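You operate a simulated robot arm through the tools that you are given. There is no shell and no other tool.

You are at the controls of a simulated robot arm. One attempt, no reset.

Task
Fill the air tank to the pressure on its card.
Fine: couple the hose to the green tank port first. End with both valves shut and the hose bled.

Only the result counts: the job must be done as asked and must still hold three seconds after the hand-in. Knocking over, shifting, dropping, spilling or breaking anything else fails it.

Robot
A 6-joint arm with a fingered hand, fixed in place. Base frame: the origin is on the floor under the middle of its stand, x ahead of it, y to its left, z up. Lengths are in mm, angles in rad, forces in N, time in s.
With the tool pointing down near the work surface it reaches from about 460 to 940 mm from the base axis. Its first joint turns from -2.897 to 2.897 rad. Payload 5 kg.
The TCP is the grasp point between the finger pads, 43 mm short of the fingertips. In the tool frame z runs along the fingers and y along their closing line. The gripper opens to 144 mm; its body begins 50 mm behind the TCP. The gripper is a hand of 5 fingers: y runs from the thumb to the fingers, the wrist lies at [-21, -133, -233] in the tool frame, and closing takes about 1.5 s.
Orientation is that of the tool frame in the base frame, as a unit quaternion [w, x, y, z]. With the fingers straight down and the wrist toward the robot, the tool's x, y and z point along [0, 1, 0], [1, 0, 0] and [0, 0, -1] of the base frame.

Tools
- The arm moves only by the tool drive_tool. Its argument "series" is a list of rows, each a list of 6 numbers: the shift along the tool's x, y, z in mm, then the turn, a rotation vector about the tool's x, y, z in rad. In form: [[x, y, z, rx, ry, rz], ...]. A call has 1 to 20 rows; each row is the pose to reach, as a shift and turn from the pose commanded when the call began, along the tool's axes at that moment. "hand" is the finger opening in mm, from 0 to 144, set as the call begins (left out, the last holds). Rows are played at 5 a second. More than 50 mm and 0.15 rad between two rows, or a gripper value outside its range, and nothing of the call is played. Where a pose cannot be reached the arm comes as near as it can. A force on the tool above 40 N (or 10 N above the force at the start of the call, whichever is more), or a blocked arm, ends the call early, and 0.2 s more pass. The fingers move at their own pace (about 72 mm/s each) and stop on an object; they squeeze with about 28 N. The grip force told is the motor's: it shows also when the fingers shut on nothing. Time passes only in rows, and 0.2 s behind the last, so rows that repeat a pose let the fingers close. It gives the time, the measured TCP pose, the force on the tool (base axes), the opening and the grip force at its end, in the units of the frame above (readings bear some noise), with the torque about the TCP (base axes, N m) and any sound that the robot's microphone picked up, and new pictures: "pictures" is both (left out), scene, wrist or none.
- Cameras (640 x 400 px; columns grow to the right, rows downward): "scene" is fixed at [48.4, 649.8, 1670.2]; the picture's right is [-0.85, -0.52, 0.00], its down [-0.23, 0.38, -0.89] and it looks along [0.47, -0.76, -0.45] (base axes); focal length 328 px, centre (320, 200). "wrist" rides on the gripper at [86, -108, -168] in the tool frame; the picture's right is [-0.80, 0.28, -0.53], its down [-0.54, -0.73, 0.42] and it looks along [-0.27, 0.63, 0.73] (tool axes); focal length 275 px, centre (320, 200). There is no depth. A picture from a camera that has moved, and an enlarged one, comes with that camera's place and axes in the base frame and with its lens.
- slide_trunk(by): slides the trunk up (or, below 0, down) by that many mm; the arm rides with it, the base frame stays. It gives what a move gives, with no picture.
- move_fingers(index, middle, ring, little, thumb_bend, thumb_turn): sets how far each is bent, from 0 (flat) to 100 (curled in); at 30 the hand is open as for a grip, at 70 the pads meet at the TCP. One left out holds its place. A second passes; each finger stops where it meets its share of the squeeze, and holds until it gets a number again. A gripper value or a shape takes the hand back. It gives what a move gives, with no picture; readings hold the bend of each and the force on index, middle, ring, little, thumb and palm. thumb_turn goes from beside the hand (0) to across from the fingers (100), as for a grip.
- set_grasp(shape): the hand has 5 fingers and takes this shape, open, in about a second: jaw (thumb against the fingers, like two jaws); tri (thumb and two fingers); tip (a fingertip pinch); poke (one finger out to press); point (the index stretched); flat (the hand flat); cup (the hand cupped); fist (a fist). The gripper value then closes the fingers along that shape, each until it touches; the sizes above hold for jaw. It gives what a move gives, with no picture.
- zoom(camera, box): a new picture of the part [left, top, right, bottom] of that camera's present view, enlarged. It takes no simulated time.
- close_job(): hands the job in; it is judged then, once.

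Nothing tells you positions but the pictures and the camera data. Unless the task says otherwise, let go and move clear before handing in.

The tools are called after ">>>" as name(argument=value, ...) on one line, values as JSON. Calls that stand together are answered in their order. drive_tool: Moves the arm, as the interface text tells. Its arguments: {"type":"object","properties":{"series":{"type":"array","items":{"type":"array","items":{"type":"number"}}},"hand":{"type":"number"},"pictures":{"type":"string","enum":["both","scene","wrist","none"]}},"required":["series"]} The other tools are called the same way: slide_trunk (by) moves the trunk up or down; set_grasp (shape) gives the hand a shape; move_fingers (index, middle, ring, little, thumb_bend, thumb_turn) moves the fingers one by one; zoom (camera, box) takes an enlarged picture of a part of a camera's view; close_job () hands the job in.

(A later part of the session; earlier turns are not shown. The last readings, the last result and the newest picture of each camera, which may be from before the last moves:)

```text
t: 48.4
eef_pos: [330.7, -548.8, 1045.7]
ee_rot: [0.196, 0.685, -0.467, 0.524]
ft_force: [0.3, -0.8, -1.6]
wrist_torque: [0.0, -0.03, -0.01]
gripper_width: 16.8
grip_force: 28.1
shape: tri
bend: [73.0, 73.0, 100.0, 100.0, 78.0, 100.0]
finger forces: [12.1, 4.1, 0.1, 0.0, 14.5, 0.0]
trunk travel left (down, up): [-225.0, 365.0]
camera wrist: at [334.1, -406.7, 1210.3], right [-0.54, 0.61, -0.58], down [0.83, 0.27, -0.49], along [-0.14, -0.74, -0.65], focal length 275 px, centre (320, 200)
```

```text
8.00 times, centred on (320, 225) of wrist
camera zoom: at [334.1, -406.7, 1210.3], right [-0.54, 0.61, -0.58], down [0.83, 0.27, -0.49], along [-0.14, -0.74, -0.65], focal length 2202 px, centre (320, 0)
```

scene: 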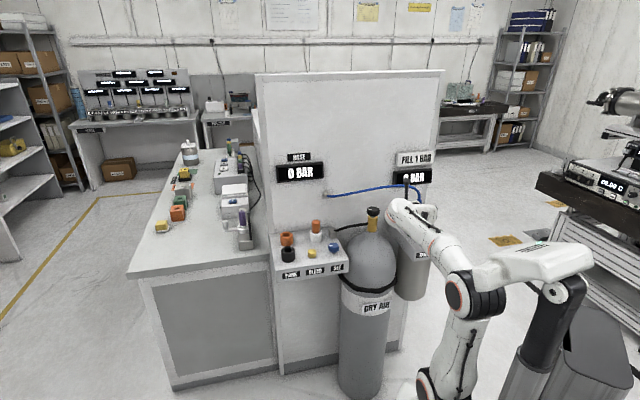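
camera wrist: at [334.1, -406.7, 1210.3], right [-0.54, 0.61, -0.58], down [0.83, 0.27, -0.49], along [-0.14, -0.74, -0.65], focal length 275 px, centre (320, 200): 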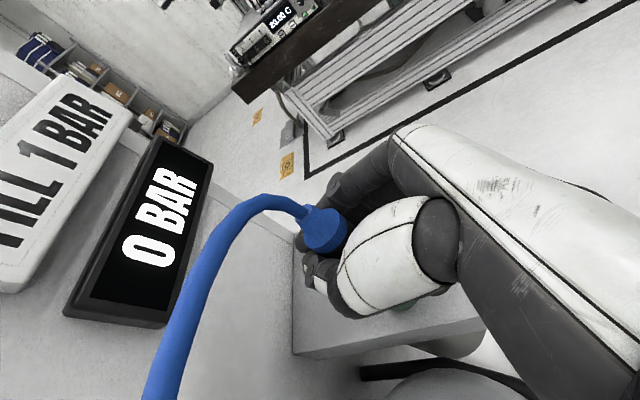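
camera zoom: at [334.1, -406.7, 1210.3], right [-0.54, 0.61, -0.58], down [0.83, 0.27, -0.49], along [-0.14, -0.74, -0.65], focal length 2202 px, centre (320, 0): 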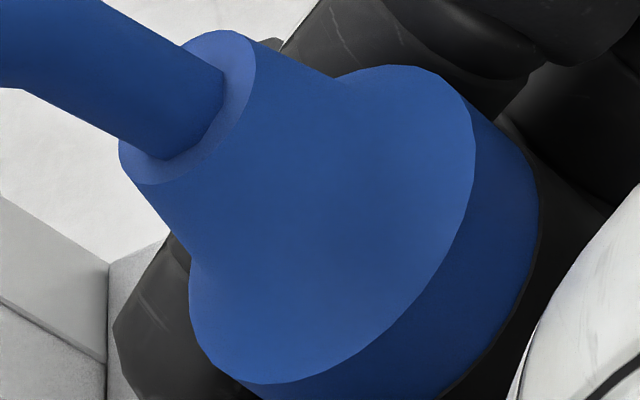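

Combining both views, the plug leans about 5° forward and 3° to the right. I'll make a fine corrective turn about the grip point with a small shift.

>>> drive_tool(series=[[0, -0.4, -0.1, -0.0008, 0.042, -0.027], [-0.1, -0.8, -0.2, -0.0015, 0.085, -0.0537], [-0.1, -0.8, -0.2, -0.0015, 0.085, -0.0537]], pictures="wrist")

>>> zoom(camera="scene", box=[405, 190, 445, 220])

>>> zoom(camera="wrist", box=[350, 280, 450, 360])

```text
t: 49.2
eef_pos: [331.6, -548.8, 1047.6]
ee_rot: [0.229, 0.674, -0.44, 0.547]
ft_force: [0.2, 0.1, -1.3]
wrist_torque: [0.01, 0.0, 0.0]
gripper_width: 16.9
grip_force: 28.0
shape: tri
bend: [73.0, 73.0, 100.0, 100.0, 78.0, 100.0]
finger forces: [12.1, 4.1, 0.0, 0.1, 14.6, 0.1]
trunk travel left (down, up): [-225.0, 365.0]
camera wrist: at [334.4, -390.6, 1195.0], right [-0.54, 0.55, -0.64], down [0.83, 0.22, -0.51], along [-0.14, -0.81, -0.57], focal length 275 px, centre (320, 200)
```

wrist: 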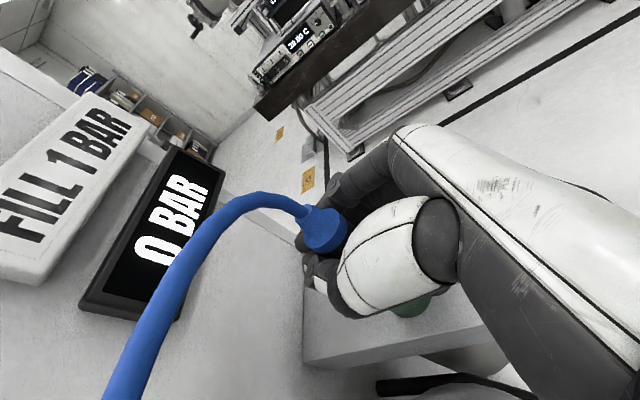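

```text
13.33 times, centred on (425, 205) of scene
camera zoom: at [48.4, 649.8, 1670.2], right [-0.85, -0.52, 0.0], down [-0.23, 0.38, -0.89], along [0.47, -0.76, -0.45], focal length 4370 px, centre (-1080, 133)
```

zoom: 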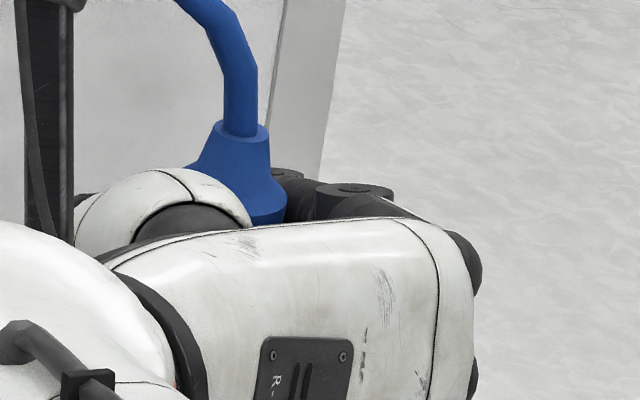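

```text
5.00 times, centred on (400, 320) of wrist
camera zoom: at [334.4, -390.6, 1195.0], right [-0.54, 0.55, -0.64], down [0.83, 0.22, -0.51], along [-0.14, -0.81, -0.57], focal length 1376 px, centre (-80, -400)
```

zoom: 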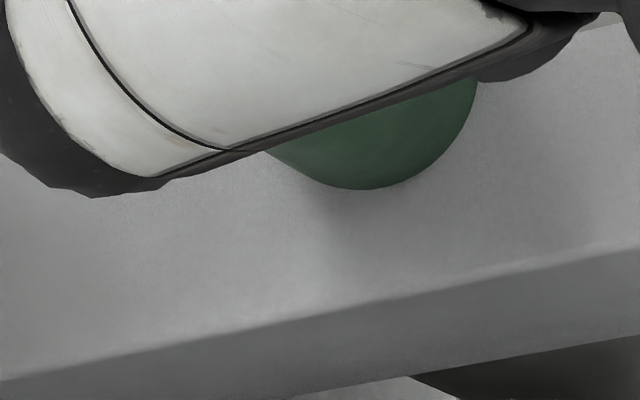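

The plug is now upright to within about 3°. Port outline math suggests a −2.5 mm lateral shift; I'll apply it and go down to near contact.

>>> drive_tool(series=[[-0.3, -2.4, 0.7, 0, 0, 0], [-4, -1.8, 1.8, 0, 0, 0], [-8, -1.0, 3.1, 0, 0, 0], [-12, -0.3, 4.3, 0, 0, 0], [-15.3, 0.3, 5.4, 0, 0, 0], [-15.3, 0.3, 5.4, 0, 0, 0]], pictures="none")

>>> drive_tool(series=[[-0.9, 0.2, 0.3, 0, 0, 0], [-1.9, 0.35, 0.6, 0, 0, 0], [-2.8, 0.5, 0.9, 0, 0, 0], [-3.8, 0.7, 1.2, 0, 0, 0], [-4.7, 0.9, 1.5, 0, 0, 0]], pictures="none")

```text
t: 50.6
eef_pos: [333.5, -548.9, 1029.0]
ee_rot: [0.231, 0.674, -0.44, 0.547]
ft_force: [0.5, -0.4, 0.4]
wrist_torque: [-0.01, 0.01, -0.04]
gripper_width: 17.1
grip_force: 27.9
shape: tri
bend: [73.0, 73.0, 100.0, 100.0, 78.0, 100.0]
finger forces: [12.3, 4.0, 0.1, 0.0, 14.5, 0.0]
trunk travel left (down, up): [-225.0, 365.0]
```

```text
t: 51.8
eef_pos: [332.5, -547.4, 1026.6]
ee_rot: [0.231, 0.673, -0.44, 0.548]
ft_force: [-0.2, -6.6, 17.9]
wrist_torque: [-0.21, 0.1, 0.06]
gripper_width: 16.8
grip_force: 27.9
shape: tri
bend: [73.0, 73.0, 100.0, 100.0, 78.0, 100.0]
finger forces: [15.4, 5.4, 0.1, 0.0, 15.1, 0.1]
trunk travel left (down, up): [-225.0, 365.0]
```

Still touching the rim at TCP z of about 1028. I'll do a small raster: lift, step +2.5 mm forward and +1 mm lateral, lower to the same height and compare force.

>>> drive_tool(series=[[3, -0.6, -0.9, 0, 0, 0], [4.7, -0.9, -1.5, 0, 0, 0], [5.6, 0.1, 0.8, 0, 0, 0], [3.7, 0.5, 1.4, 0, 0, 0], [1.8, 0.8, 2, 0, 0, 0], [0.9, 1, 2.3, 0, 0, 0]], pictures="none")

```text
t: 53.2
eef_pos: [332.5, -548.9, 1025.6]
ee_rot: [0.23, 0.674, -0.44, 0.547]
ft_force: [-2.2, -2.6, 12.9]
wrist_torque: [-0.09, 0.03, 0.03]
gripper_width: 16.5
grip_force: 27.5
shape: tri
bend: [73.0, 73.0, 100.0, 100.0, 78.0, 100.0]
finger forces: [14.6, 3.4, 0.0, 0.0, 14.5, 0.1]
trunk travel left (down, up): [-225.0, 365.0]
```

Now the contact is on the −y side with little forward force. Stepping +2 mm in y.

>>> drive_tool(series=[[2.8, -0.5, -0.9, 0, 0, 0], [3.1, 1.4, -1.0, 0, 0, 0], [2.2, 1.6, -0.7, 0, 0, 0], [1.2, 1.8, -0.4, 0, 0, 0], [0.3, 2, -0.1, 0, 0, 0], [-0.6, 2.1, 0.2, 0, 0, 0]], pictures="none")

```text
t: 54.6
eef_pos: [332.1, -549.7, 1025.9]
ee_rot: [0.23, 0.674, -0.44, 0.546]
ft_force: [-1.6, -0.2, 11.1]
wrist_torque: [-0.03, 0.02, -0.02]
gripper_width: 16.6
grip_force: 28.2
shape: tri
bend: [73.0, 73.0, 100.0, 100.0, 78.0, 100.0]
finger forces: [14.4, 3.2, 0.0, 0.0, 15.2, 0.0]
trunk travel left (down, up): [-225.0, 365.0]
```

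Contact has moved to the +f/−y side. Stepping −1.5 mm f and +1.5 mm y.

>>> drive_tool(series=[[2.8, -0.5, -0.9, 0, 0, 0], [2.6, 0.9, -2.4, 0, 0, 0], [1.7, 1.1, -2.1, 0, 0, 0], [0.7, 1.3, -1.8, 0, 0, 0], [-0.2, 1.4, -1.5, 0, 0, 0], [-1.1, 1.6, -1.2, 0, 0, 0]], pictures="none")

```text
t: 56.0
eef_pos: [331.1, -550.7, 1024.9]
ee_rot: [0.231, 0.673, -0.439, 0.548]
ft_force: [-0.3, -7.0, 19.1]
wrist_torque: [-0.17, 0.0, 0.01]
gripper_width: 16.4
grip_force: 28.5
shape: tri
bend: [73.0, 73.0, 100.0, 100.0, 78.0, 100.0]
finger forces: [15.1, 4.0, 0.0, 0.0, 15.8, 0.0]
trunk travel left (down, up): [-225.0, 365.0]
```

Forward force returned, so I'll go back +1.5 mm forward and another +2 mm in y.

>>> drive_tool(series=[[2.8, -0.5, -0.9, 0, 0, 0], [4.2, 1.3, 0.2, 0, 0, 0], [3.2, 1.5, 0.5, 0, 0, 0], [2.3, 1.7, 0.8, 0, 0, 0], [1.4, 1.9, 1.1, 0, 0, 0], [0.4, 2.1, 1.4, 0, 0, 0]], pictures="wrist")

>>> zoom(camera="wrist", box=[290, 200, 350, 250])

>>> zoom(camera="scene", box=[400, 190, 440, 220])

```text
t: 57.4
eef_pos: [330.2, -550.9, 1023.7]
ee_rot: [0.231, 0.674, -0.439, 0.547]
ft_force: [0.8, -4.1, 12.7]
wrist_torque: [-0.03, -0.1, -0.02]
gripper_width: 16.6
grip_force: 27.9
shape: tri
bend: [73.0, 73.0, 100.0, 100.0, 78.0, 100.0]
finger forces: [14.6, 3.5, 0.0, 0.1, 17.1, 0.1]
trunk travel left (down, up): [-225.0, 365.0]
camera wrist: at [331.8, -393.4, 1173.2], right [-0.54, 0.55, -0.64], down [0.83, 0.22, -0.51], along [-0.14, -0.81, -0.57], focal length 275 px, centre (320, 200)
```

wrist: 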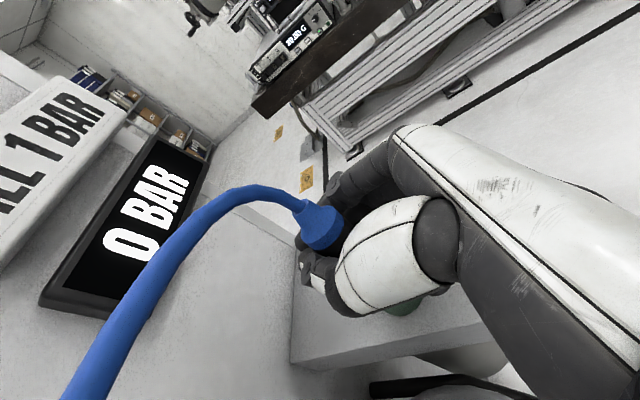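

```text
8.00 times, centred on (320, 225) of wrist
camera zoom: at [331.8, -393.4, 1173.2], right [-0.54, 0.55, -0.64], down [0.83, 0.22, -0.51], along [-0.14, -0.81, -0.57], focal length 2202 px, centre (320, 0)
```

zoom: 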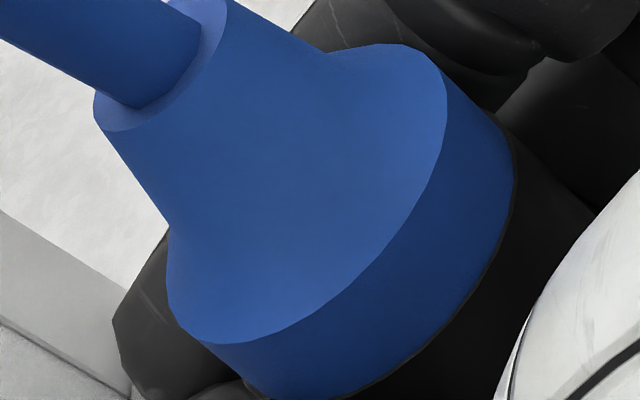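

```text
13.33 times, centred on (420, 205) of scene
camera zoom: at [48.4, 649.8, 1670.2], right [-0.85, -0.52, 0.0], down [-0.23, 0.38, -0.89], along [0.47, -0.76, -0.45], focal length 4370 px, centre (-1013, 133)
```

zoom: 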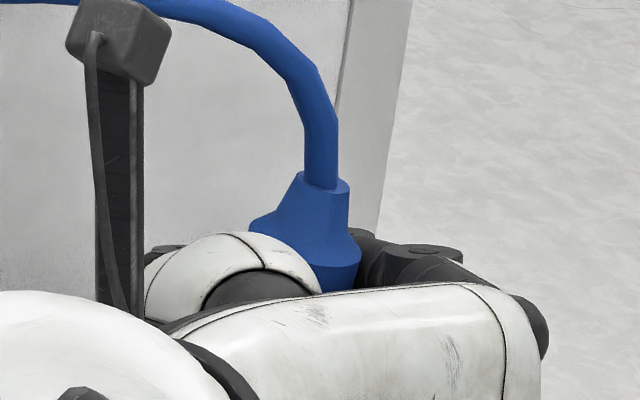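

Pressing tilts and slides the plug, and I can't see the nose from here. I'll lift it clear and swing the hand about +70° around the vertical so the scene camera can see the nose and port from the side.

>>> drive_tool(series=[[6, -1, -2, 0, 0, 0], [18, -3.4, -5.7, 0, 0, 0], [32, -5.9, -10, 0, 0, 0], [46, -8.5, -14.5, 0, 0, 0], [60, -11, -19, 0, 0, 0], [75, -13.8, -23.7, 0, 0, 0], [75, -13.8, -23.7, 0.05, -0.009, -0.016], [75, -13.8, -23.7, 0.15, -0.028, -0.047], [75, -13.8, -23.7, 0.26, -0.048, -0.082], [75, -13.8, -23.7, 0.37, -0.068, -0.117], [75, -13.8, -23.7, 0.48, -0.088, -0.151], [75, -13.8, -23.7, 0.59, -0.109, -0.186], [75, -13.8, -23.7, 0.7, -0.129, -0.221], [75, -13.8, -23.7, 0.81, -0.149, -0.255], [75, -13.8, -23.7, 0.92, -0.169, -0.29], [75, -13.8, -23.7, 1.03, -0.19, -0.325], [75, -13.8, -23.7, 1.1, -0.203, -0.347]], pictures="both")

>>> zoom(camera="scene", box=[380, 160, 460, 250])

```text
t: 61.0
eef_pos: [330.1, -553.9, 1102.3]
ee_rot: [-0.111, 0.806, 0.006, 0.581]
ft_force: [-0.3, -0.2, -1.7]
wrist_torque: [0.03, 0.01, -0.01]
gripper_width: 16.4
grip_force: 28.5
shape: tri
bend: [73.0, 73.0, 100.0, 100.0, 78.0, 100.0]
finger forces: [11.2, 3.4, 0.0, 0.0, 14.0, 0.0]
trunk travel left (down, up): [-225.0, 365.0]
camera wrist: at [185.0, -488.8, 1251.7], right [-0.72, -0.28, -0.64], down [0.12, 0.85, -0.51], along [0.69, -0.44, -0.58], focal length 275 px, centre (320, 200)
```

scene: 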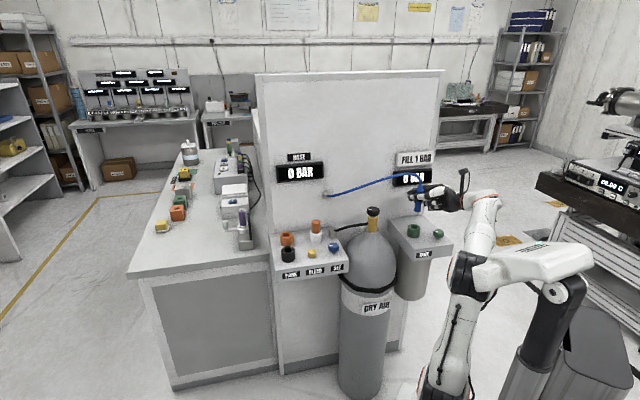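
wrist: 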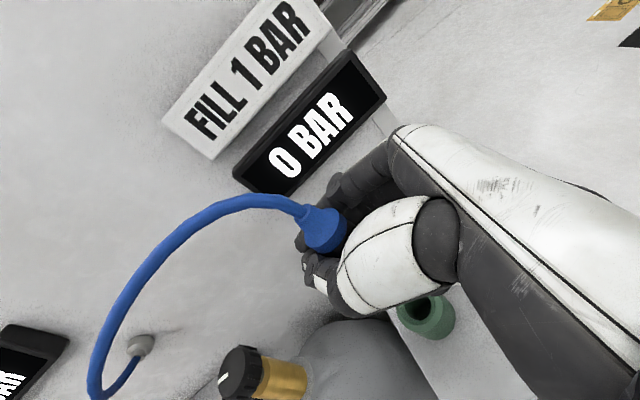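

```text
4.44 times, centred on (420, 205) of scene
camera zoom: at [48.4, 649.8, 1670.2], right [-0.85, -0.52, 0.0], down [-0.23, 0.38, -0.89], along [0.47, -0.76, -0.45], focal length 1457 px, centre (-124, 178)
```

zoom: 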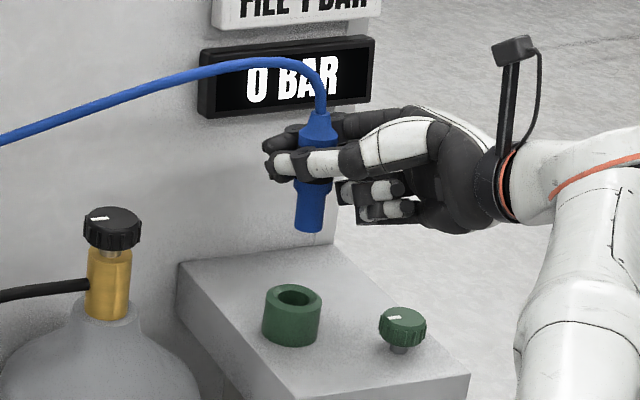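

Now the plug, nose and port are all clearly visible from the scene camera. I'll zoom in to measure tilt and offset.

>>> zoom(camera="scene", box=[395, 180, 445, 245])

>>> zoom(camera="scene", box=[405, 180, 435, 215])

>>> zoom(camera="wrist", box=[290, 200, 460, 350])

```text
6.15 times, centred on (420, 212) of scene
camera zoom: at [48.4, 649.8, 1670.2], right [-0.85, -0.52, 0.0], down [-0.23, 0.38, -0.89], along [0.47, -0.76, -0.45], focal length 2017 px, centre (-295, 123)
```

zoom: 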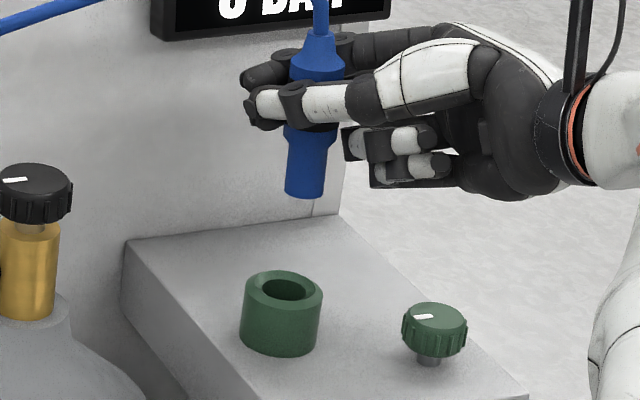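

```text
11.43 times, centred on (420, 198) of scene
camera zoom: at [48.4, 649.8, 1670.2], right [-0.85, -0.52, 0.0], down [-0.23, 0.38, -0.89], along [0.47, -0.76, -0.45], focal length 3746 px, centre (-823, 229)
```

zoom: 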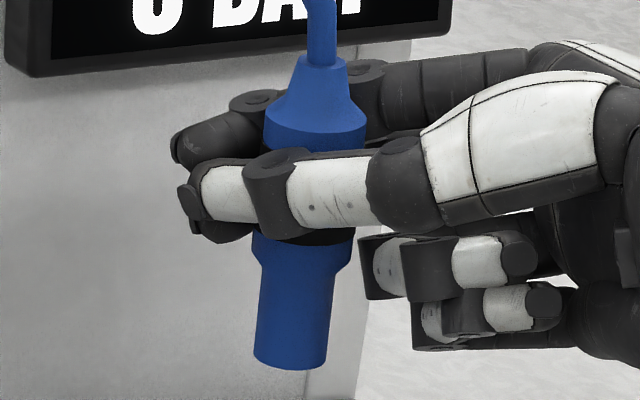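

```text
2.67 times, centred on (375, 275) of wrist
camera zoom: at [185.0, -488.8, 1251.7], right [-0.72, -0.28, -0.64], down [0.12, 0.85, -0.51], along [0.69, -0.44, -0.58], focal length 734 px, centre (173, 0)
```

zoom: 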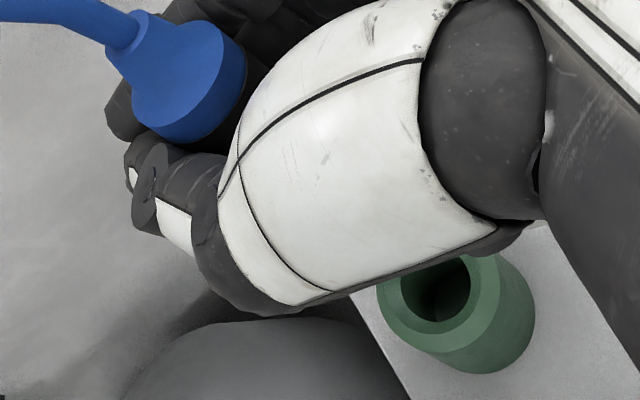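

The nose is about 26 mm in diameter for a 28 mm hole, so tilt matters. I'll zoom closer on the nose end to judge the lean toward or away from the camera.

>>> zoom(camera="scene", box=[410, 200, 426, 215])

>>> zoom(camera="scene", box=[410, 182, 426, 196])

>>> zoom(camera="scene", box=[402, 218, 426, 240])

>>> zoom(camera="wrist", box=[390, 280, 460, 350])

>>> zoom(camera="wrist", box=[290, 200, 350, 250])

```text
16.00 times, centred on (418, 208) of scene
camera zoom: at [48.4, 649.8, 1670.2], right [-0.85, -0.52, 0.0], down [-0.23, 0.38, -0.89], along [0.47, -0.76, -0.45], focal length 5244 px, centre (-1248, 80)
```

zoom: 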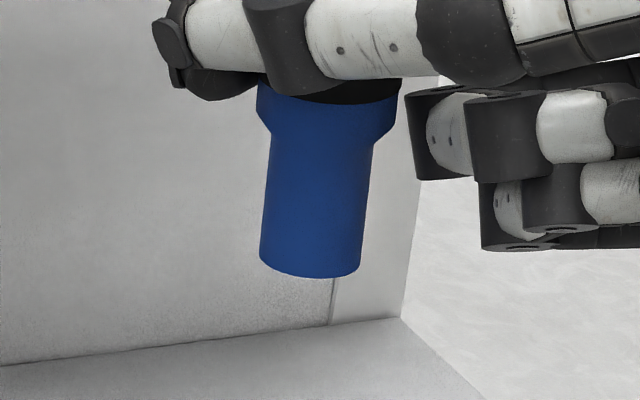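

```text
16.00 times, centred on (418, 189) of scene
camera zoom: at [48.4, 649.8, 1670.2], right [-0.85, -0.52, 0.0], down [-0.23, 0.38, -0.89], along [0.47, -0.76, -0.45], focal length 5244 px, centre (-1248, 376)
```

zoom: 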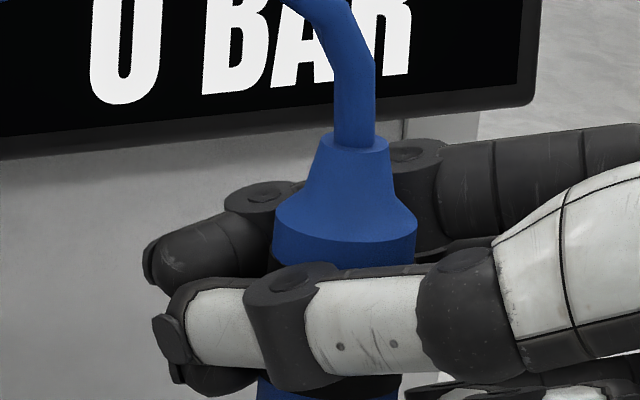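

```text
16.00 times, centred on (414, 229) of scene
camera zoom: at [48.4, 649.8, 1670.2], right [-0.85, -0.52, 0.0], down [-0.23, 0.38, -0.89], along [0.47, -0.76, -0.45], focal length 5244 px, centre (-1184, -264)
```

zoom: 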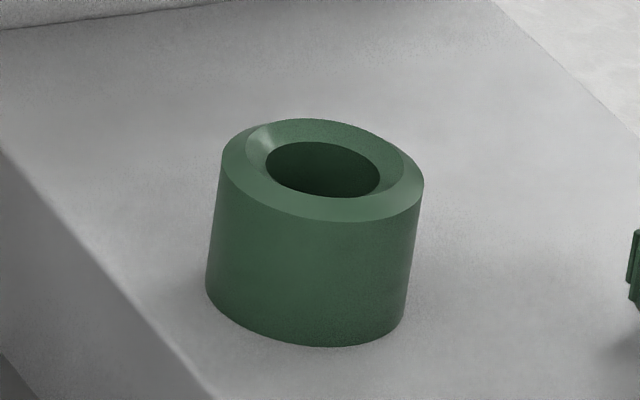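

```text
5.71 times, centred on (425, 315) of wrist
camera zoom: at [185.0, -488.8, 1251.7], right [-0.72, -0.28, -0.64], down [0.12, 0.85, -0.51], along [0.69, -0.44, -0.58], focal length 1573 px, centre (-280, -457)
```

zoom: 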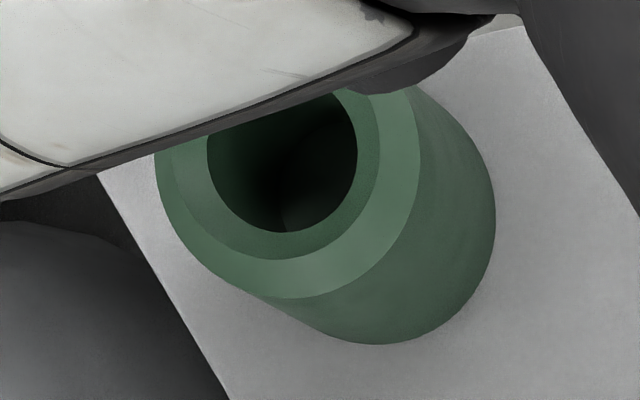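

```text
8.00 times, centred on (320, 225) of wrist
camera zoom: at [185.0, -488.8, 1251.7], right [-0.72, -0.28, -0.64], down [0.12, 0.85, -0.51], along [0.69, -0.44, -0.58], focal length 2202 px, centre (320, 0)
```

zoom: 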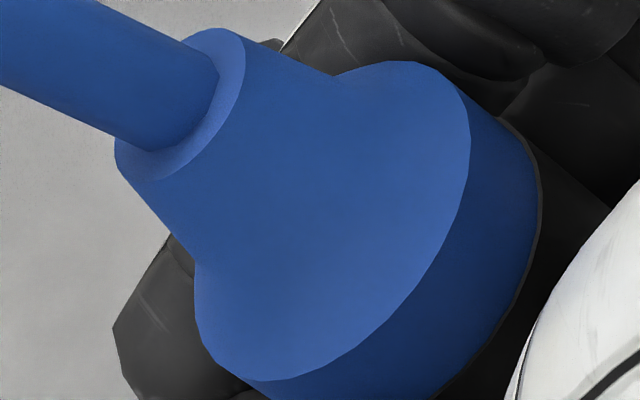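

This view gives a consistent triangulation: the port top is at about (323.4,-551.4,956), the nose at about (320,-552,1031), and the plug leans about 7° away from the camera. I'll rotate the hand to straighten it about its nose and shift over the hole.

>>> drive_tool(series=[[-0.4, -4, -0.4, -0.012, 0.0276, -0.0533], [-0.9, -8.1, -0.7, -0.024, 0.0552, -0.1067], [-0.9, -8.1, -0.7, -0.024, 0.0552, -0.1067]], pictures="both")

>>> zoom(camera="scene", box=[410, 200, 426, 215])

>>> zoom(camera="scene", box=[395, 180, 445, 245])

>>> zoom(camera="wrist", box=[390, 260, 470, 340])

```text
t: 61.8
eef_pos: [328.1, -544.5, 1103.4]
ee_rot: [-0.069, 0.789, 0.039, 0.609]
ft_force: [0.2, -0.3, -2.8]
wrist_torque: [0.01, -0.01, 0.03]
gripper_width: 16.6
grip_force: 27.9
shape: tri
bend: [73.0, 73.0, 100.0, 100.0, 78.0, 100.0]
finger forces: [10.9, 3.4, 0.0, 0.0, 14.0, 0.0]
trunk travel left (down, up): [-225.0, 365.0]
camera wrist: at [173.7, -466.7, 1234.4], right [-0.67, -0.34, -0.65], down [0.16, 0.8, -0.58], along [0.72, -0.5, -0.48], focal length 275 px, centre (320, 200)
```

scene: 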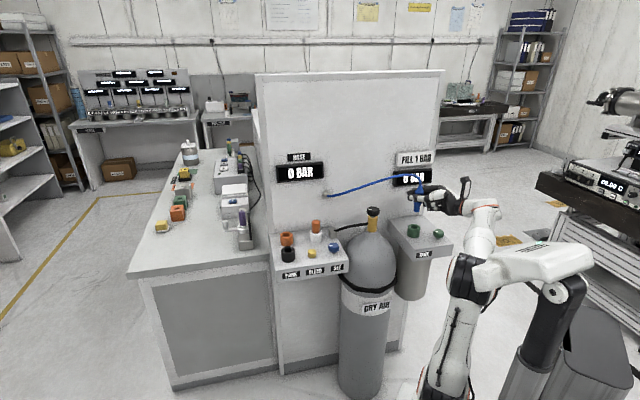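
wrist: 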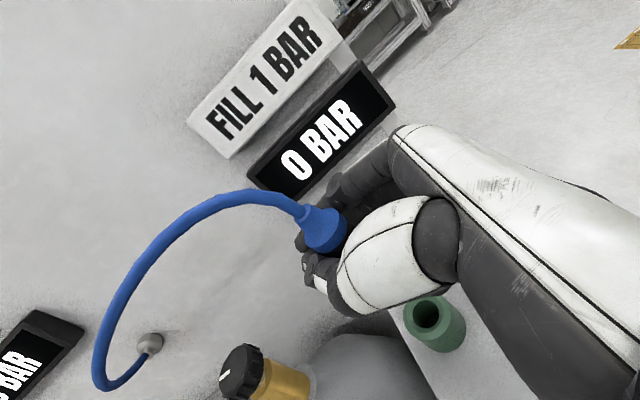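

```text
16.00 times, centred on (418, 208) of scene
camera zoom: at [48.4, 649.8, 1670.2], right [-0.85, -0.52, 0.0], down [-0.23, 0.38, -0.89], along [0.47, -0.76, -0.45], focal length 5244 px, centre (-1248, 80)
```

zoom: 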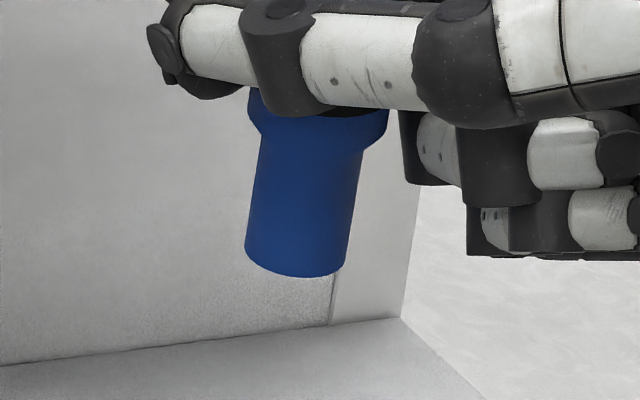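

```text
6.15 times, centred on (420, 212) of scene
camera zoom: at [48.4, 649.8, 1670.2], right [-0.85, -0.52, 0.0], down [-0.23, 0.38, -0.89], along [0.47, -0.76, -0.45], focal length 2017 px, centre (-295, 123)
```

zoom: 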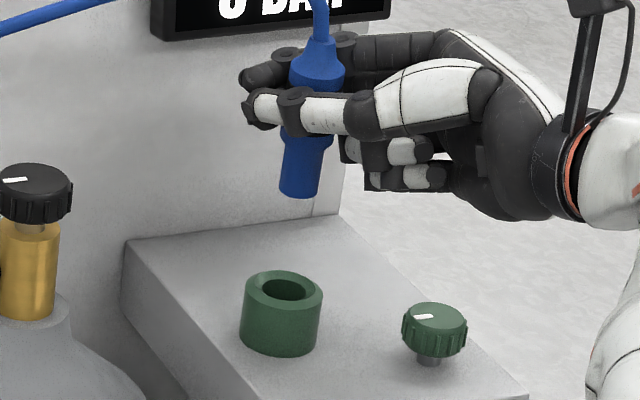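

```text
5.00 times, centred on (430, 300) of wrist
camera zoom: at [173.7, -466.7, 1234.4], right [-0.67, -0.34, -0.65], down [0.16, 0.8, -0.58], along [0.72, -0.5, -0.48], focal length 1376 px, centre (-230, -300)
```

zoom: 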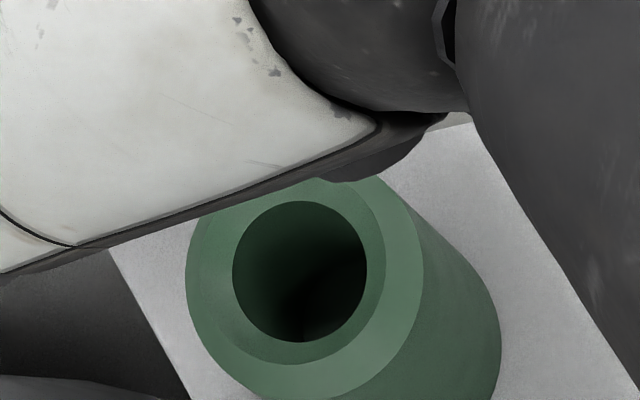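

The plug is now vertical to within about 2°, with the nose at (324,-552.5) and the port at (323.7,-551.4). I'll descend 60 mm and recheck visually.

>>> drive_tool(series=[[-5, -0.5, 1.2, 0, 0, 0], [-16, 0.2, 4, 0, 0, 0], [-28, 1, 7, 0, 0, 0], [-40, 1.7, 10, 0, 0, 0], [-50, 2.4, 12.7, 0, 0, 0], [-58.1, 2.9, 14.7, 0, 0, 0], [-58.1, 2.9, 14.7, 0, 0, 0]], pictures="scene")

>>> zoom(camera="scene", box=[400, 205, 430, 240])

>>> zoom(camera="wrist", box=[370, 240, 470, 340])

```text
t: 63.4
eef_pos: [325.9, -542.7, 1042.1]
ee_rot: [-0.07, 0.789, 0.038, 0.609]
ft_force: [-1.0, 1.0, -1.5]
wrist_torque: [0.02, -0.02, 0.0]
gripper_width: 16.5
grip_force: 27.6
shape: tri
bend: [73.0, 73.0, 100.0, 100.0, 78.0, 100.0]
finger forces: [11.0, 3.4, 0.1, 0.1, 14.0, 0.0]
trunk travel left (down, up): [-225.0, 365.0]
```

scene: 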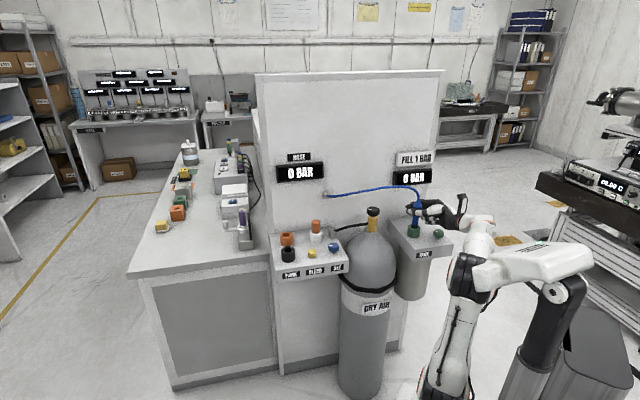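

```text
11.43 times, centred on (415, 222) of scene
camera zoom: at [48.4, 649.8, 1670.2], right [-0.85, -0.52, 0.0], down [-0.23, 0.38, -0.89], along [0.47, -0.76, -0.45], focal length 3746 px, centre (-766, -57)
```

zoom: 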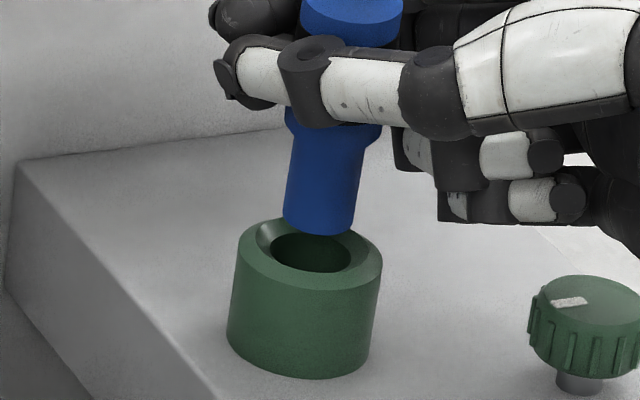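

```text
4.00 times, centred on (420, 290) of wrist
camera zoom: at [172.1, -464.8, 1173.8], right [-0.67, -0.34, -0.65], down [0.16, 0.8, -0.58], along [0.72, -0.5, -0.48], focal length 1101 px, centre (-80, -160)
```

zoom: 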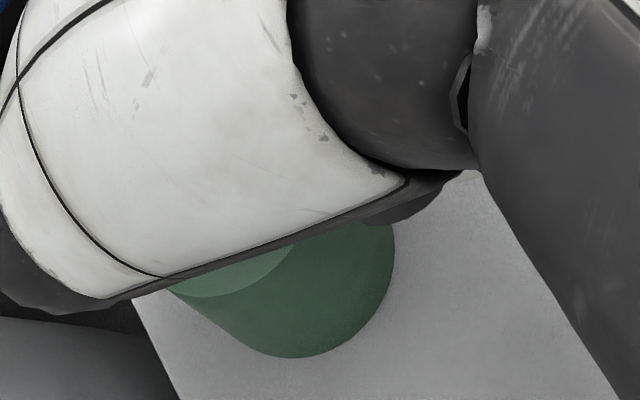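

The nose hangs right over the hole, about 1 mm off. I'll nudge +1 mm in x and lower until the nose tip is just inside the funnel.

>>> drive_tool(series=[[0.3, 0.1, 1, 0, 0, 0], [-2.6, 0.3, 1.7, 0, 0, 0], [-5.5, 0.5, 2.5, 0, 0, 0], [-8.4, 0.7, 3.2, 0, 0, 0], [-11.3, 0.9, 4, 0, 0, 0], [-14.2, 1.1, 4.7, 0, 0, 0]], pictures="none")

>>> zoom(camera="scene", box=[400, 205, 430, 240])

```text
t: 64.8
eef_pos: [327.7, -541.9, 1028.3]
ee_rot: [-0.071, 0.789, 0.038, 0.61]
ft_force: [0.3, 1.2, 0.5]
wrist_torque: [-0.02, -0.02, 0.01]
gripper_width: 16.3
grip_force: 28.0
shape: tri
bend: [73.0, 73.0, 100.0, 100.0, 78.0, 100.0]
finger forces: [11.0, 3.4, 0.0, 0.1, 14.0, 0.0]
trunk travel left (down, up): [-225.0, 365.0]
```

```text
11.43 times, centred on (415, 222) of scene
camera zoom: at [48.4, 649.8, 1670.2], right [-0.85, -0.52, 0.0], down [-0.23, 0.38, -0.89], along [0.47, -0.76, -0.45], focal length 3746 px, centre (-766, -57)
```

zoom: 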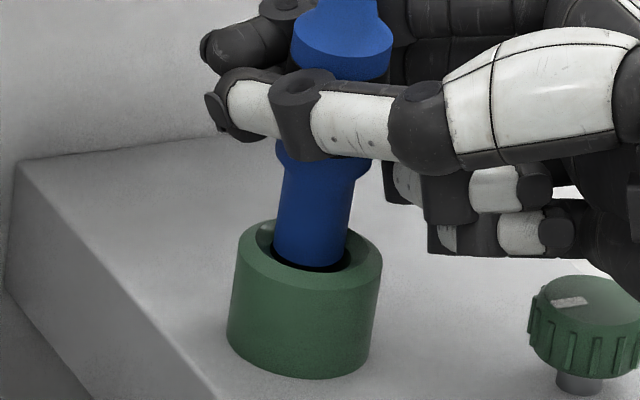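

The tip is in the funnel with no load. But the folded fingers would come down on the green valve knob, so I'll lift 12 mm and swing the hand −40° around the plug axis to clear it before seating.

>>> drive_tool(series=[[5.8, -0.4, -1.5, 0, 0, 0], [11.6, -0.7, -3, 0, 0, 0], [11.8, 0, -2.4, -0.0966, 0.0061, 0.0248], [12.0, 0.7, -1.8, -0.1933, 0.0122, 0.0496], [12.2, 1.4, -1.2, -0.29, 0.0183, 0.0744], [12.4, 2.2, -0.6, -0.3866, 0.0245, 0.0992], [12.6, 2.9, 0, -0.4832, 0.0306, 0.124], [12.8, 3.6, 0.6, -0.58, 0.0367, 0.1488], [13, 4.35, 1.2, -0.6765, 0.0428, 0.1736], [13, 4.35, 1.2, -0.6765, 0.0428, 0.1736]], pictures="scene")

>>> zoom(camera="scene", box=[400, 200, 435, 240])

>>> zoom(camera="wrist", box=[350, 240, 470, 360])

```text
t: 67.0
eef_pos: [320.5, -553.3, 1044.5]
ee_rot: [0.137, 0.758, -0.224, 0.597]
ft_force: [0.4, 0.6, -2.2]
wrist_torque: [0.01, 0.0, 0.03]
gripper_width: 16.2
grip_force: 28.2
shape: tri
bend: [73.0, 73.0, 100.0, 100.0, 78.0, 100.0]
finger forces: [10.5, 0.0, 0.1, 0.0, 13.9, 0.0]
out of reach, approached as far as the arm can: row 9, 10
trunk travel left (down, up): [-225.0, 365.0]
```

scene: 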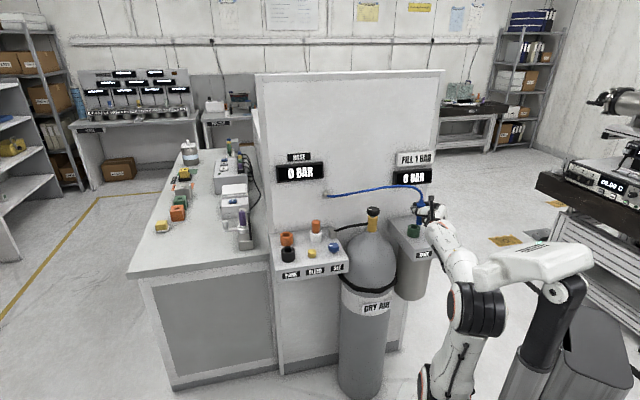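

```text
10.00 times, centred on (418, 220) of scene
camera zoom: at [48.4, 649.8, 1670.2], right [-0.85, -0.52, 0.0], down [-0.23, 0.38, -0.89], along [0.47, -0.76, -0.45], focal length 3278 px, centre (-655, 0)
```

zoom: 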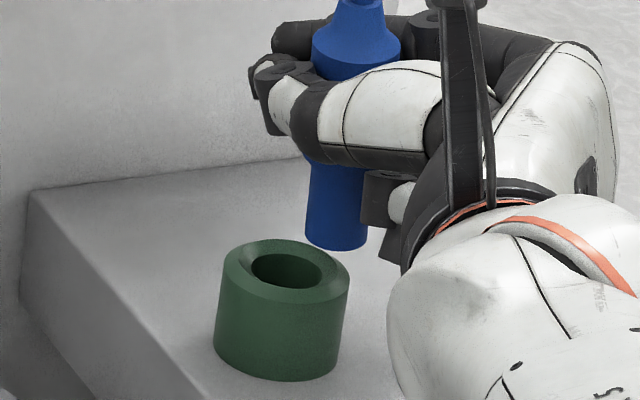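

```text
3.33 times, centred on (410, 300) of wrist
camera zoom: at [248.5, -395.8, 1176.1], right [-0.74, 0.15, -0.65], down [0.62, 0.52, -0.59], along [0.25, -0.84, -0.48], focal length 918 px, centre (20, -133)
```

zoom: 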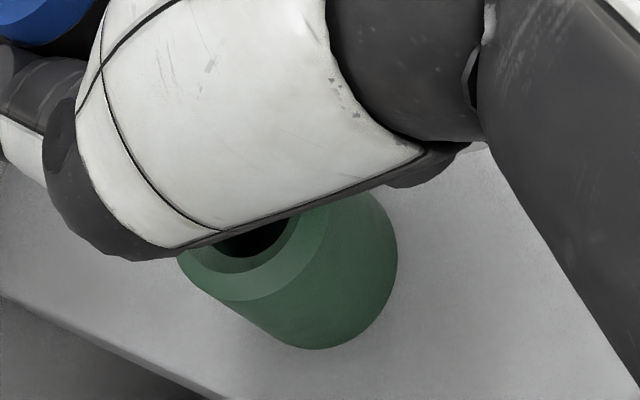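

Reach is limited at that angle. I'll continue the swing to the earlier azimuth (about −63°), where the arm reaches easily and the folded fingers clear the knob, keeping the nose over the hole.

>>> drive_tool(series=[[1, -1, 1.1, -0.0709, 0.0044, 0.0183], [2, -2, 2.2, -0.1417, 0.0088, 0.0366], [3, -3, 3.3, -0.2126, 0.0132, 0.0549], [4, -4, 4.5, -0.2834, 0.0176, 0.0732], [5, -5, 5.6, -0.3543, 0.0219, 0.0915], [6, -6, 6.7, -0.4251, 0.0263, 0.1098], [7, -7, 7.8, -0.496, 0.0307, 0.1281], [7.5, -7.9, 8.9, -0.5668, 0.0351, 0.1464], [7.5, -7.9, 8.9, -0.5668, 0.0351, 0.1464]], pictures="both")

>>> zoom(camera="scene", box=[395, 180, 445, 240])

>>> zoom(camera="wrist", box=[290, 200, 450, 350])

```text
t: 69.0
eef_pos: [320.1, -554.2, 1044.8]
ee_rot: [0.137, 0.758, -0.224, 0.597]
ft_force: [0.0, 0.5, -1.9]
wrist_torque: [0.02, 0.01, 0.0]
gripper_width: 16.4
grip_force: 28.5
shape: tri
bend: [73.0, 73.0, 100.0, 100.0, 78.0, 100.0]
finger forces: [10.6, 0.0, 0.0, 0.0, 13.8, 0.1]
out of reach, approached as far as the arm can: row 1, 2, 3, 4, 5, 6, 7, 8, 9
trunk travel left (down, up): [-225.0, 365.0]
camera wrist: at [248.2, -395.9, 1176.3], right [-0.74, 0.15, -0.66], down [0.62, 0.52, -0.59], along [0.25, -0.84, -0.48], focal length 275 px, centre (320, 200)
```

scene: 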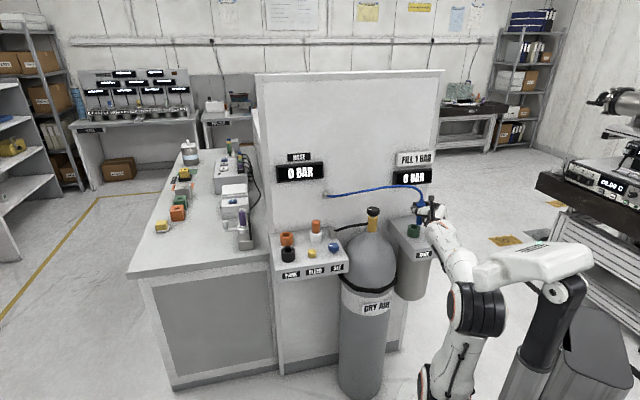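
wrist: 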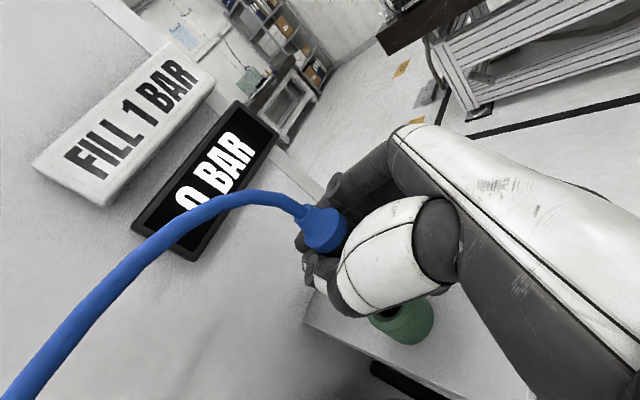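

```text
6.67 times, centred on (420, 210) of scene
camera zoom: at [48.4, 649.8, 1670.2], right [-0.85, -0.52, 0.0], down [-0.23, 0.38, -0.89], along [0.47, -0.76, -0.45], focal length 2185 px, centre (-347, 133)
```

zoom: 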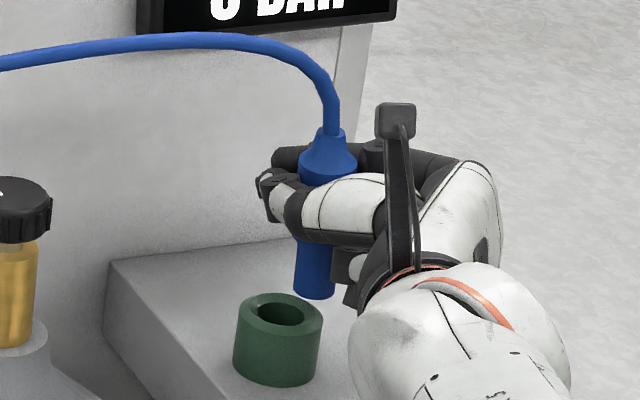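

```text
2.67 times, centred on (370, 275) of wrist
camera zoom: at [248.2, -395.9, 1176.3], right [-0.74, 0.15, -0.66], down [0.62, 0.52, -0.59], along [0.25, -0.84, -0.48], focal length 734 px, centre (187, 0)
```

zoom: 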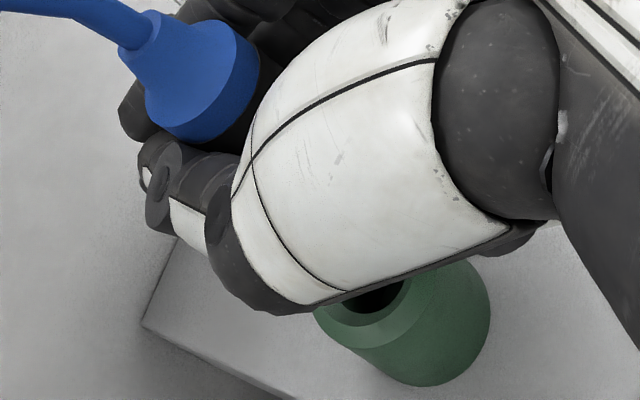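

The arm is stuck at its reach edge at this low height. I'll raise the hand 65 mm first and then finish the swing, as I did before.

>>> drive_tool(series=[[8, -0.5, -2, 0, 0, 0], [22, -1.4, -5.7, 0, 0, 0], [38, -2.4, -9.8, 0, 0, 0], [52, -3.2, -13.4, 0, 0, 0], [63, -3.9, -16.2, 0, 0, 0], [64, -5, -15, -0.0709, 0.0044, 0.0183], [65, -6, -14, -0.1417, 0.0088, 0.0366], [66, -7, -13, -0.2126, 0.0132, 0.0549], [67, -8, -12, -0.2834, 0.0176, 0.0732], [67, -9, -11, -0.3543, 0.0219, 0.0915], [68, -10, -10, -0.4251, 0.0263, 0.1098], [68, -11, -8, -0.496, 0.0307, 0.1281], [68, -11.5, -7, -0.5668, 0.0351, 0.1464], [68, -11.5, -7, -0.5668, 0.0351, 0.1464]], pictures="both")

>>> zoom(camera="wrist", box=[340, 260, 460, 380])

>>> zoom(camera="scene", box=[400, 165, 440, 205])

>>> zoom(camera="wrist", box=[290, 200, 350, 250])

```text
t: 72.0
eef_pos: [332.2, -552.6, 1114.5]
ee_rot: [0.304, 0.659, -0.435, 0.533]
ft_force: [-0.4, 0.2, -1.2]
wrist_torque: [0.02, 0.02, 0.0]
gripper_width: 16.4
grip_force: 27.9
shape: tri
bend: [73.0, 73.0, 100.0, 100.0, 78.0, 100.0]
finger forces: [10.2, 0.0, 0.0, 0.0, 13.8, 0.0]
out of reach, approached as far as the arm can: row 2, 3, 4, 6, 7
trunk travel left (down, up): [-225.0, 365.0]
camera wrist: at [360.4, -381.9, 1246.0], right [-0.53, 0.54, -0.65], down [0.81, 0.09, -0.58], along [-0.26, -0.84, -0.48], focal length 275 px, centre (320, 200)
```

scene: 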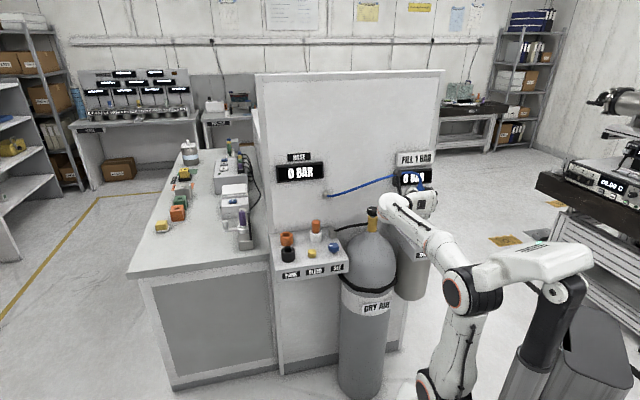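
wrist: 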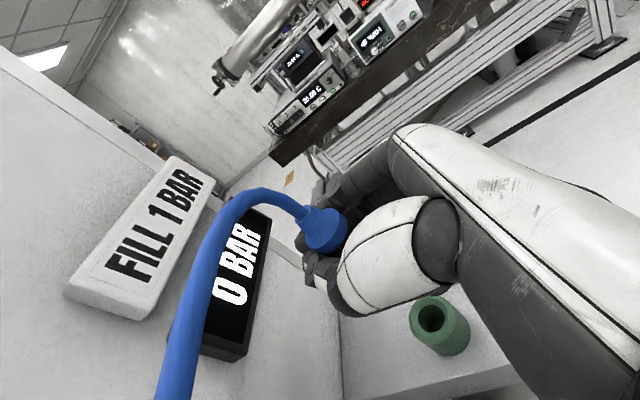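

```text
3.33 times, centred on (400, 320) of wrist
camera zoom: at [360.4, -381.9, 1246.0], right [-0.53, 0.54, -0.65], down [0.81, 0.09, -0.58], along [-0.26, -0.84, -0.48], focal length 918 px, centre (53, -200)
```

zoom: 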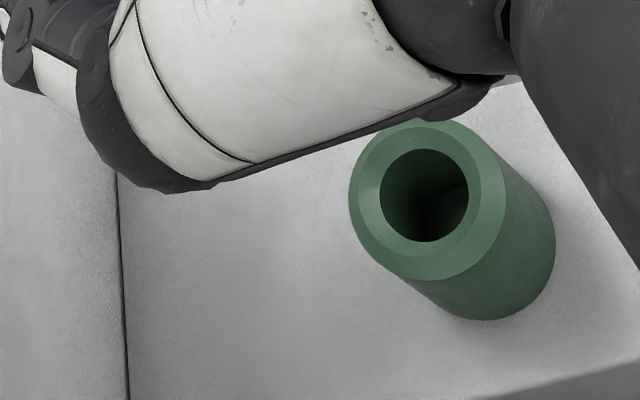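

```text
10.00 times, centred on (420, 185) of scene
camera zoom: at [48.4, 649.8, 1670.2], right [-0.85, -0.52, 0.0], down [-0.23, 0.38, -0.89], along [0.47, -0.76, -0.45], focal length 3278 px, centre (-680, 350)
```

zoom: 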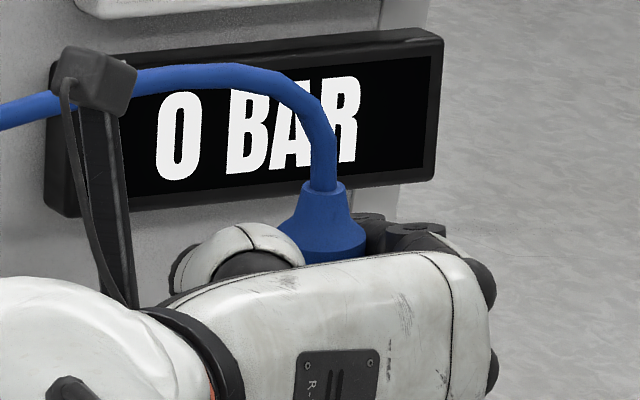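

```text
8.00 times, centred on (320, 225) of wrist
camera zoom: at [360.4, -381.9, 1246.0], right [-0.53, 0.54, -0.65], down [0.81, 0.09, -0.58], along [-0.26, -0.84, -0.48], focal length 2202 px, centre (320, 0)
```

zoom: 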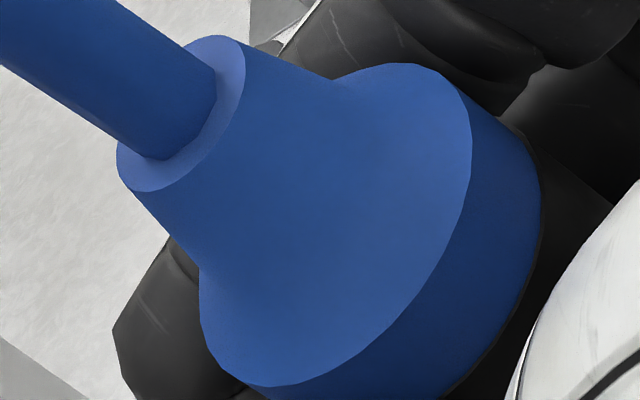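

The swing worked. I'll check the plug's uprightness from the scene camera and pin down the port from this pose.

>>> zoom(camera="scene", box=[412, 180, 428, 194])

>>> zoom(camera="wrist", box=[400, 280, 480, 360])

```text
16.00 times, centred on (420, 187) of scene
camera zoom: at [48.4, 649.8, 1670.2], right [-0.85, -0.52, 0.0], down [-0.23, 0.38, -0.89], along [0.47, -0.76, -0.45], focal length 5244 px, centre (-1280, 408)
```

zoom: 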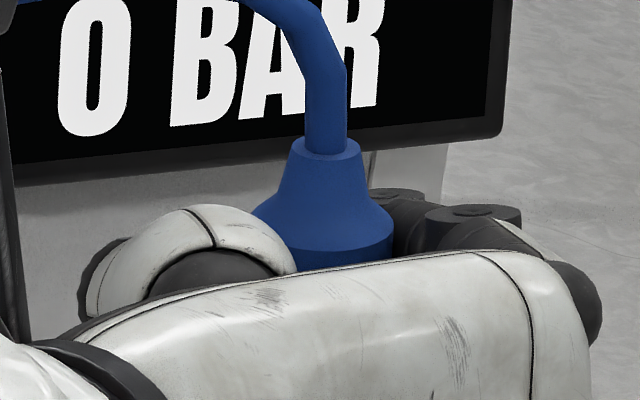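

```text
5.00 times, centred on (440, 320) of wrist
camera zoom: at [360.4, -381.9, 1246.0], right [-0.53, 0.54, -0.65], down [0.81, 0.09, -0.58], along [-0.26, -0.84, -0.48], focal length 1376 px, centre (-280, -400)
```

zoom: 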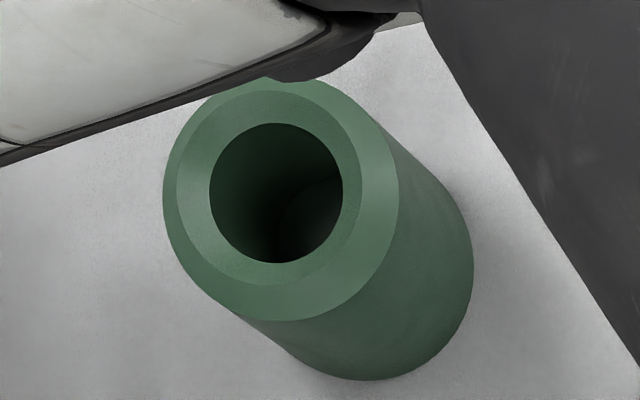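

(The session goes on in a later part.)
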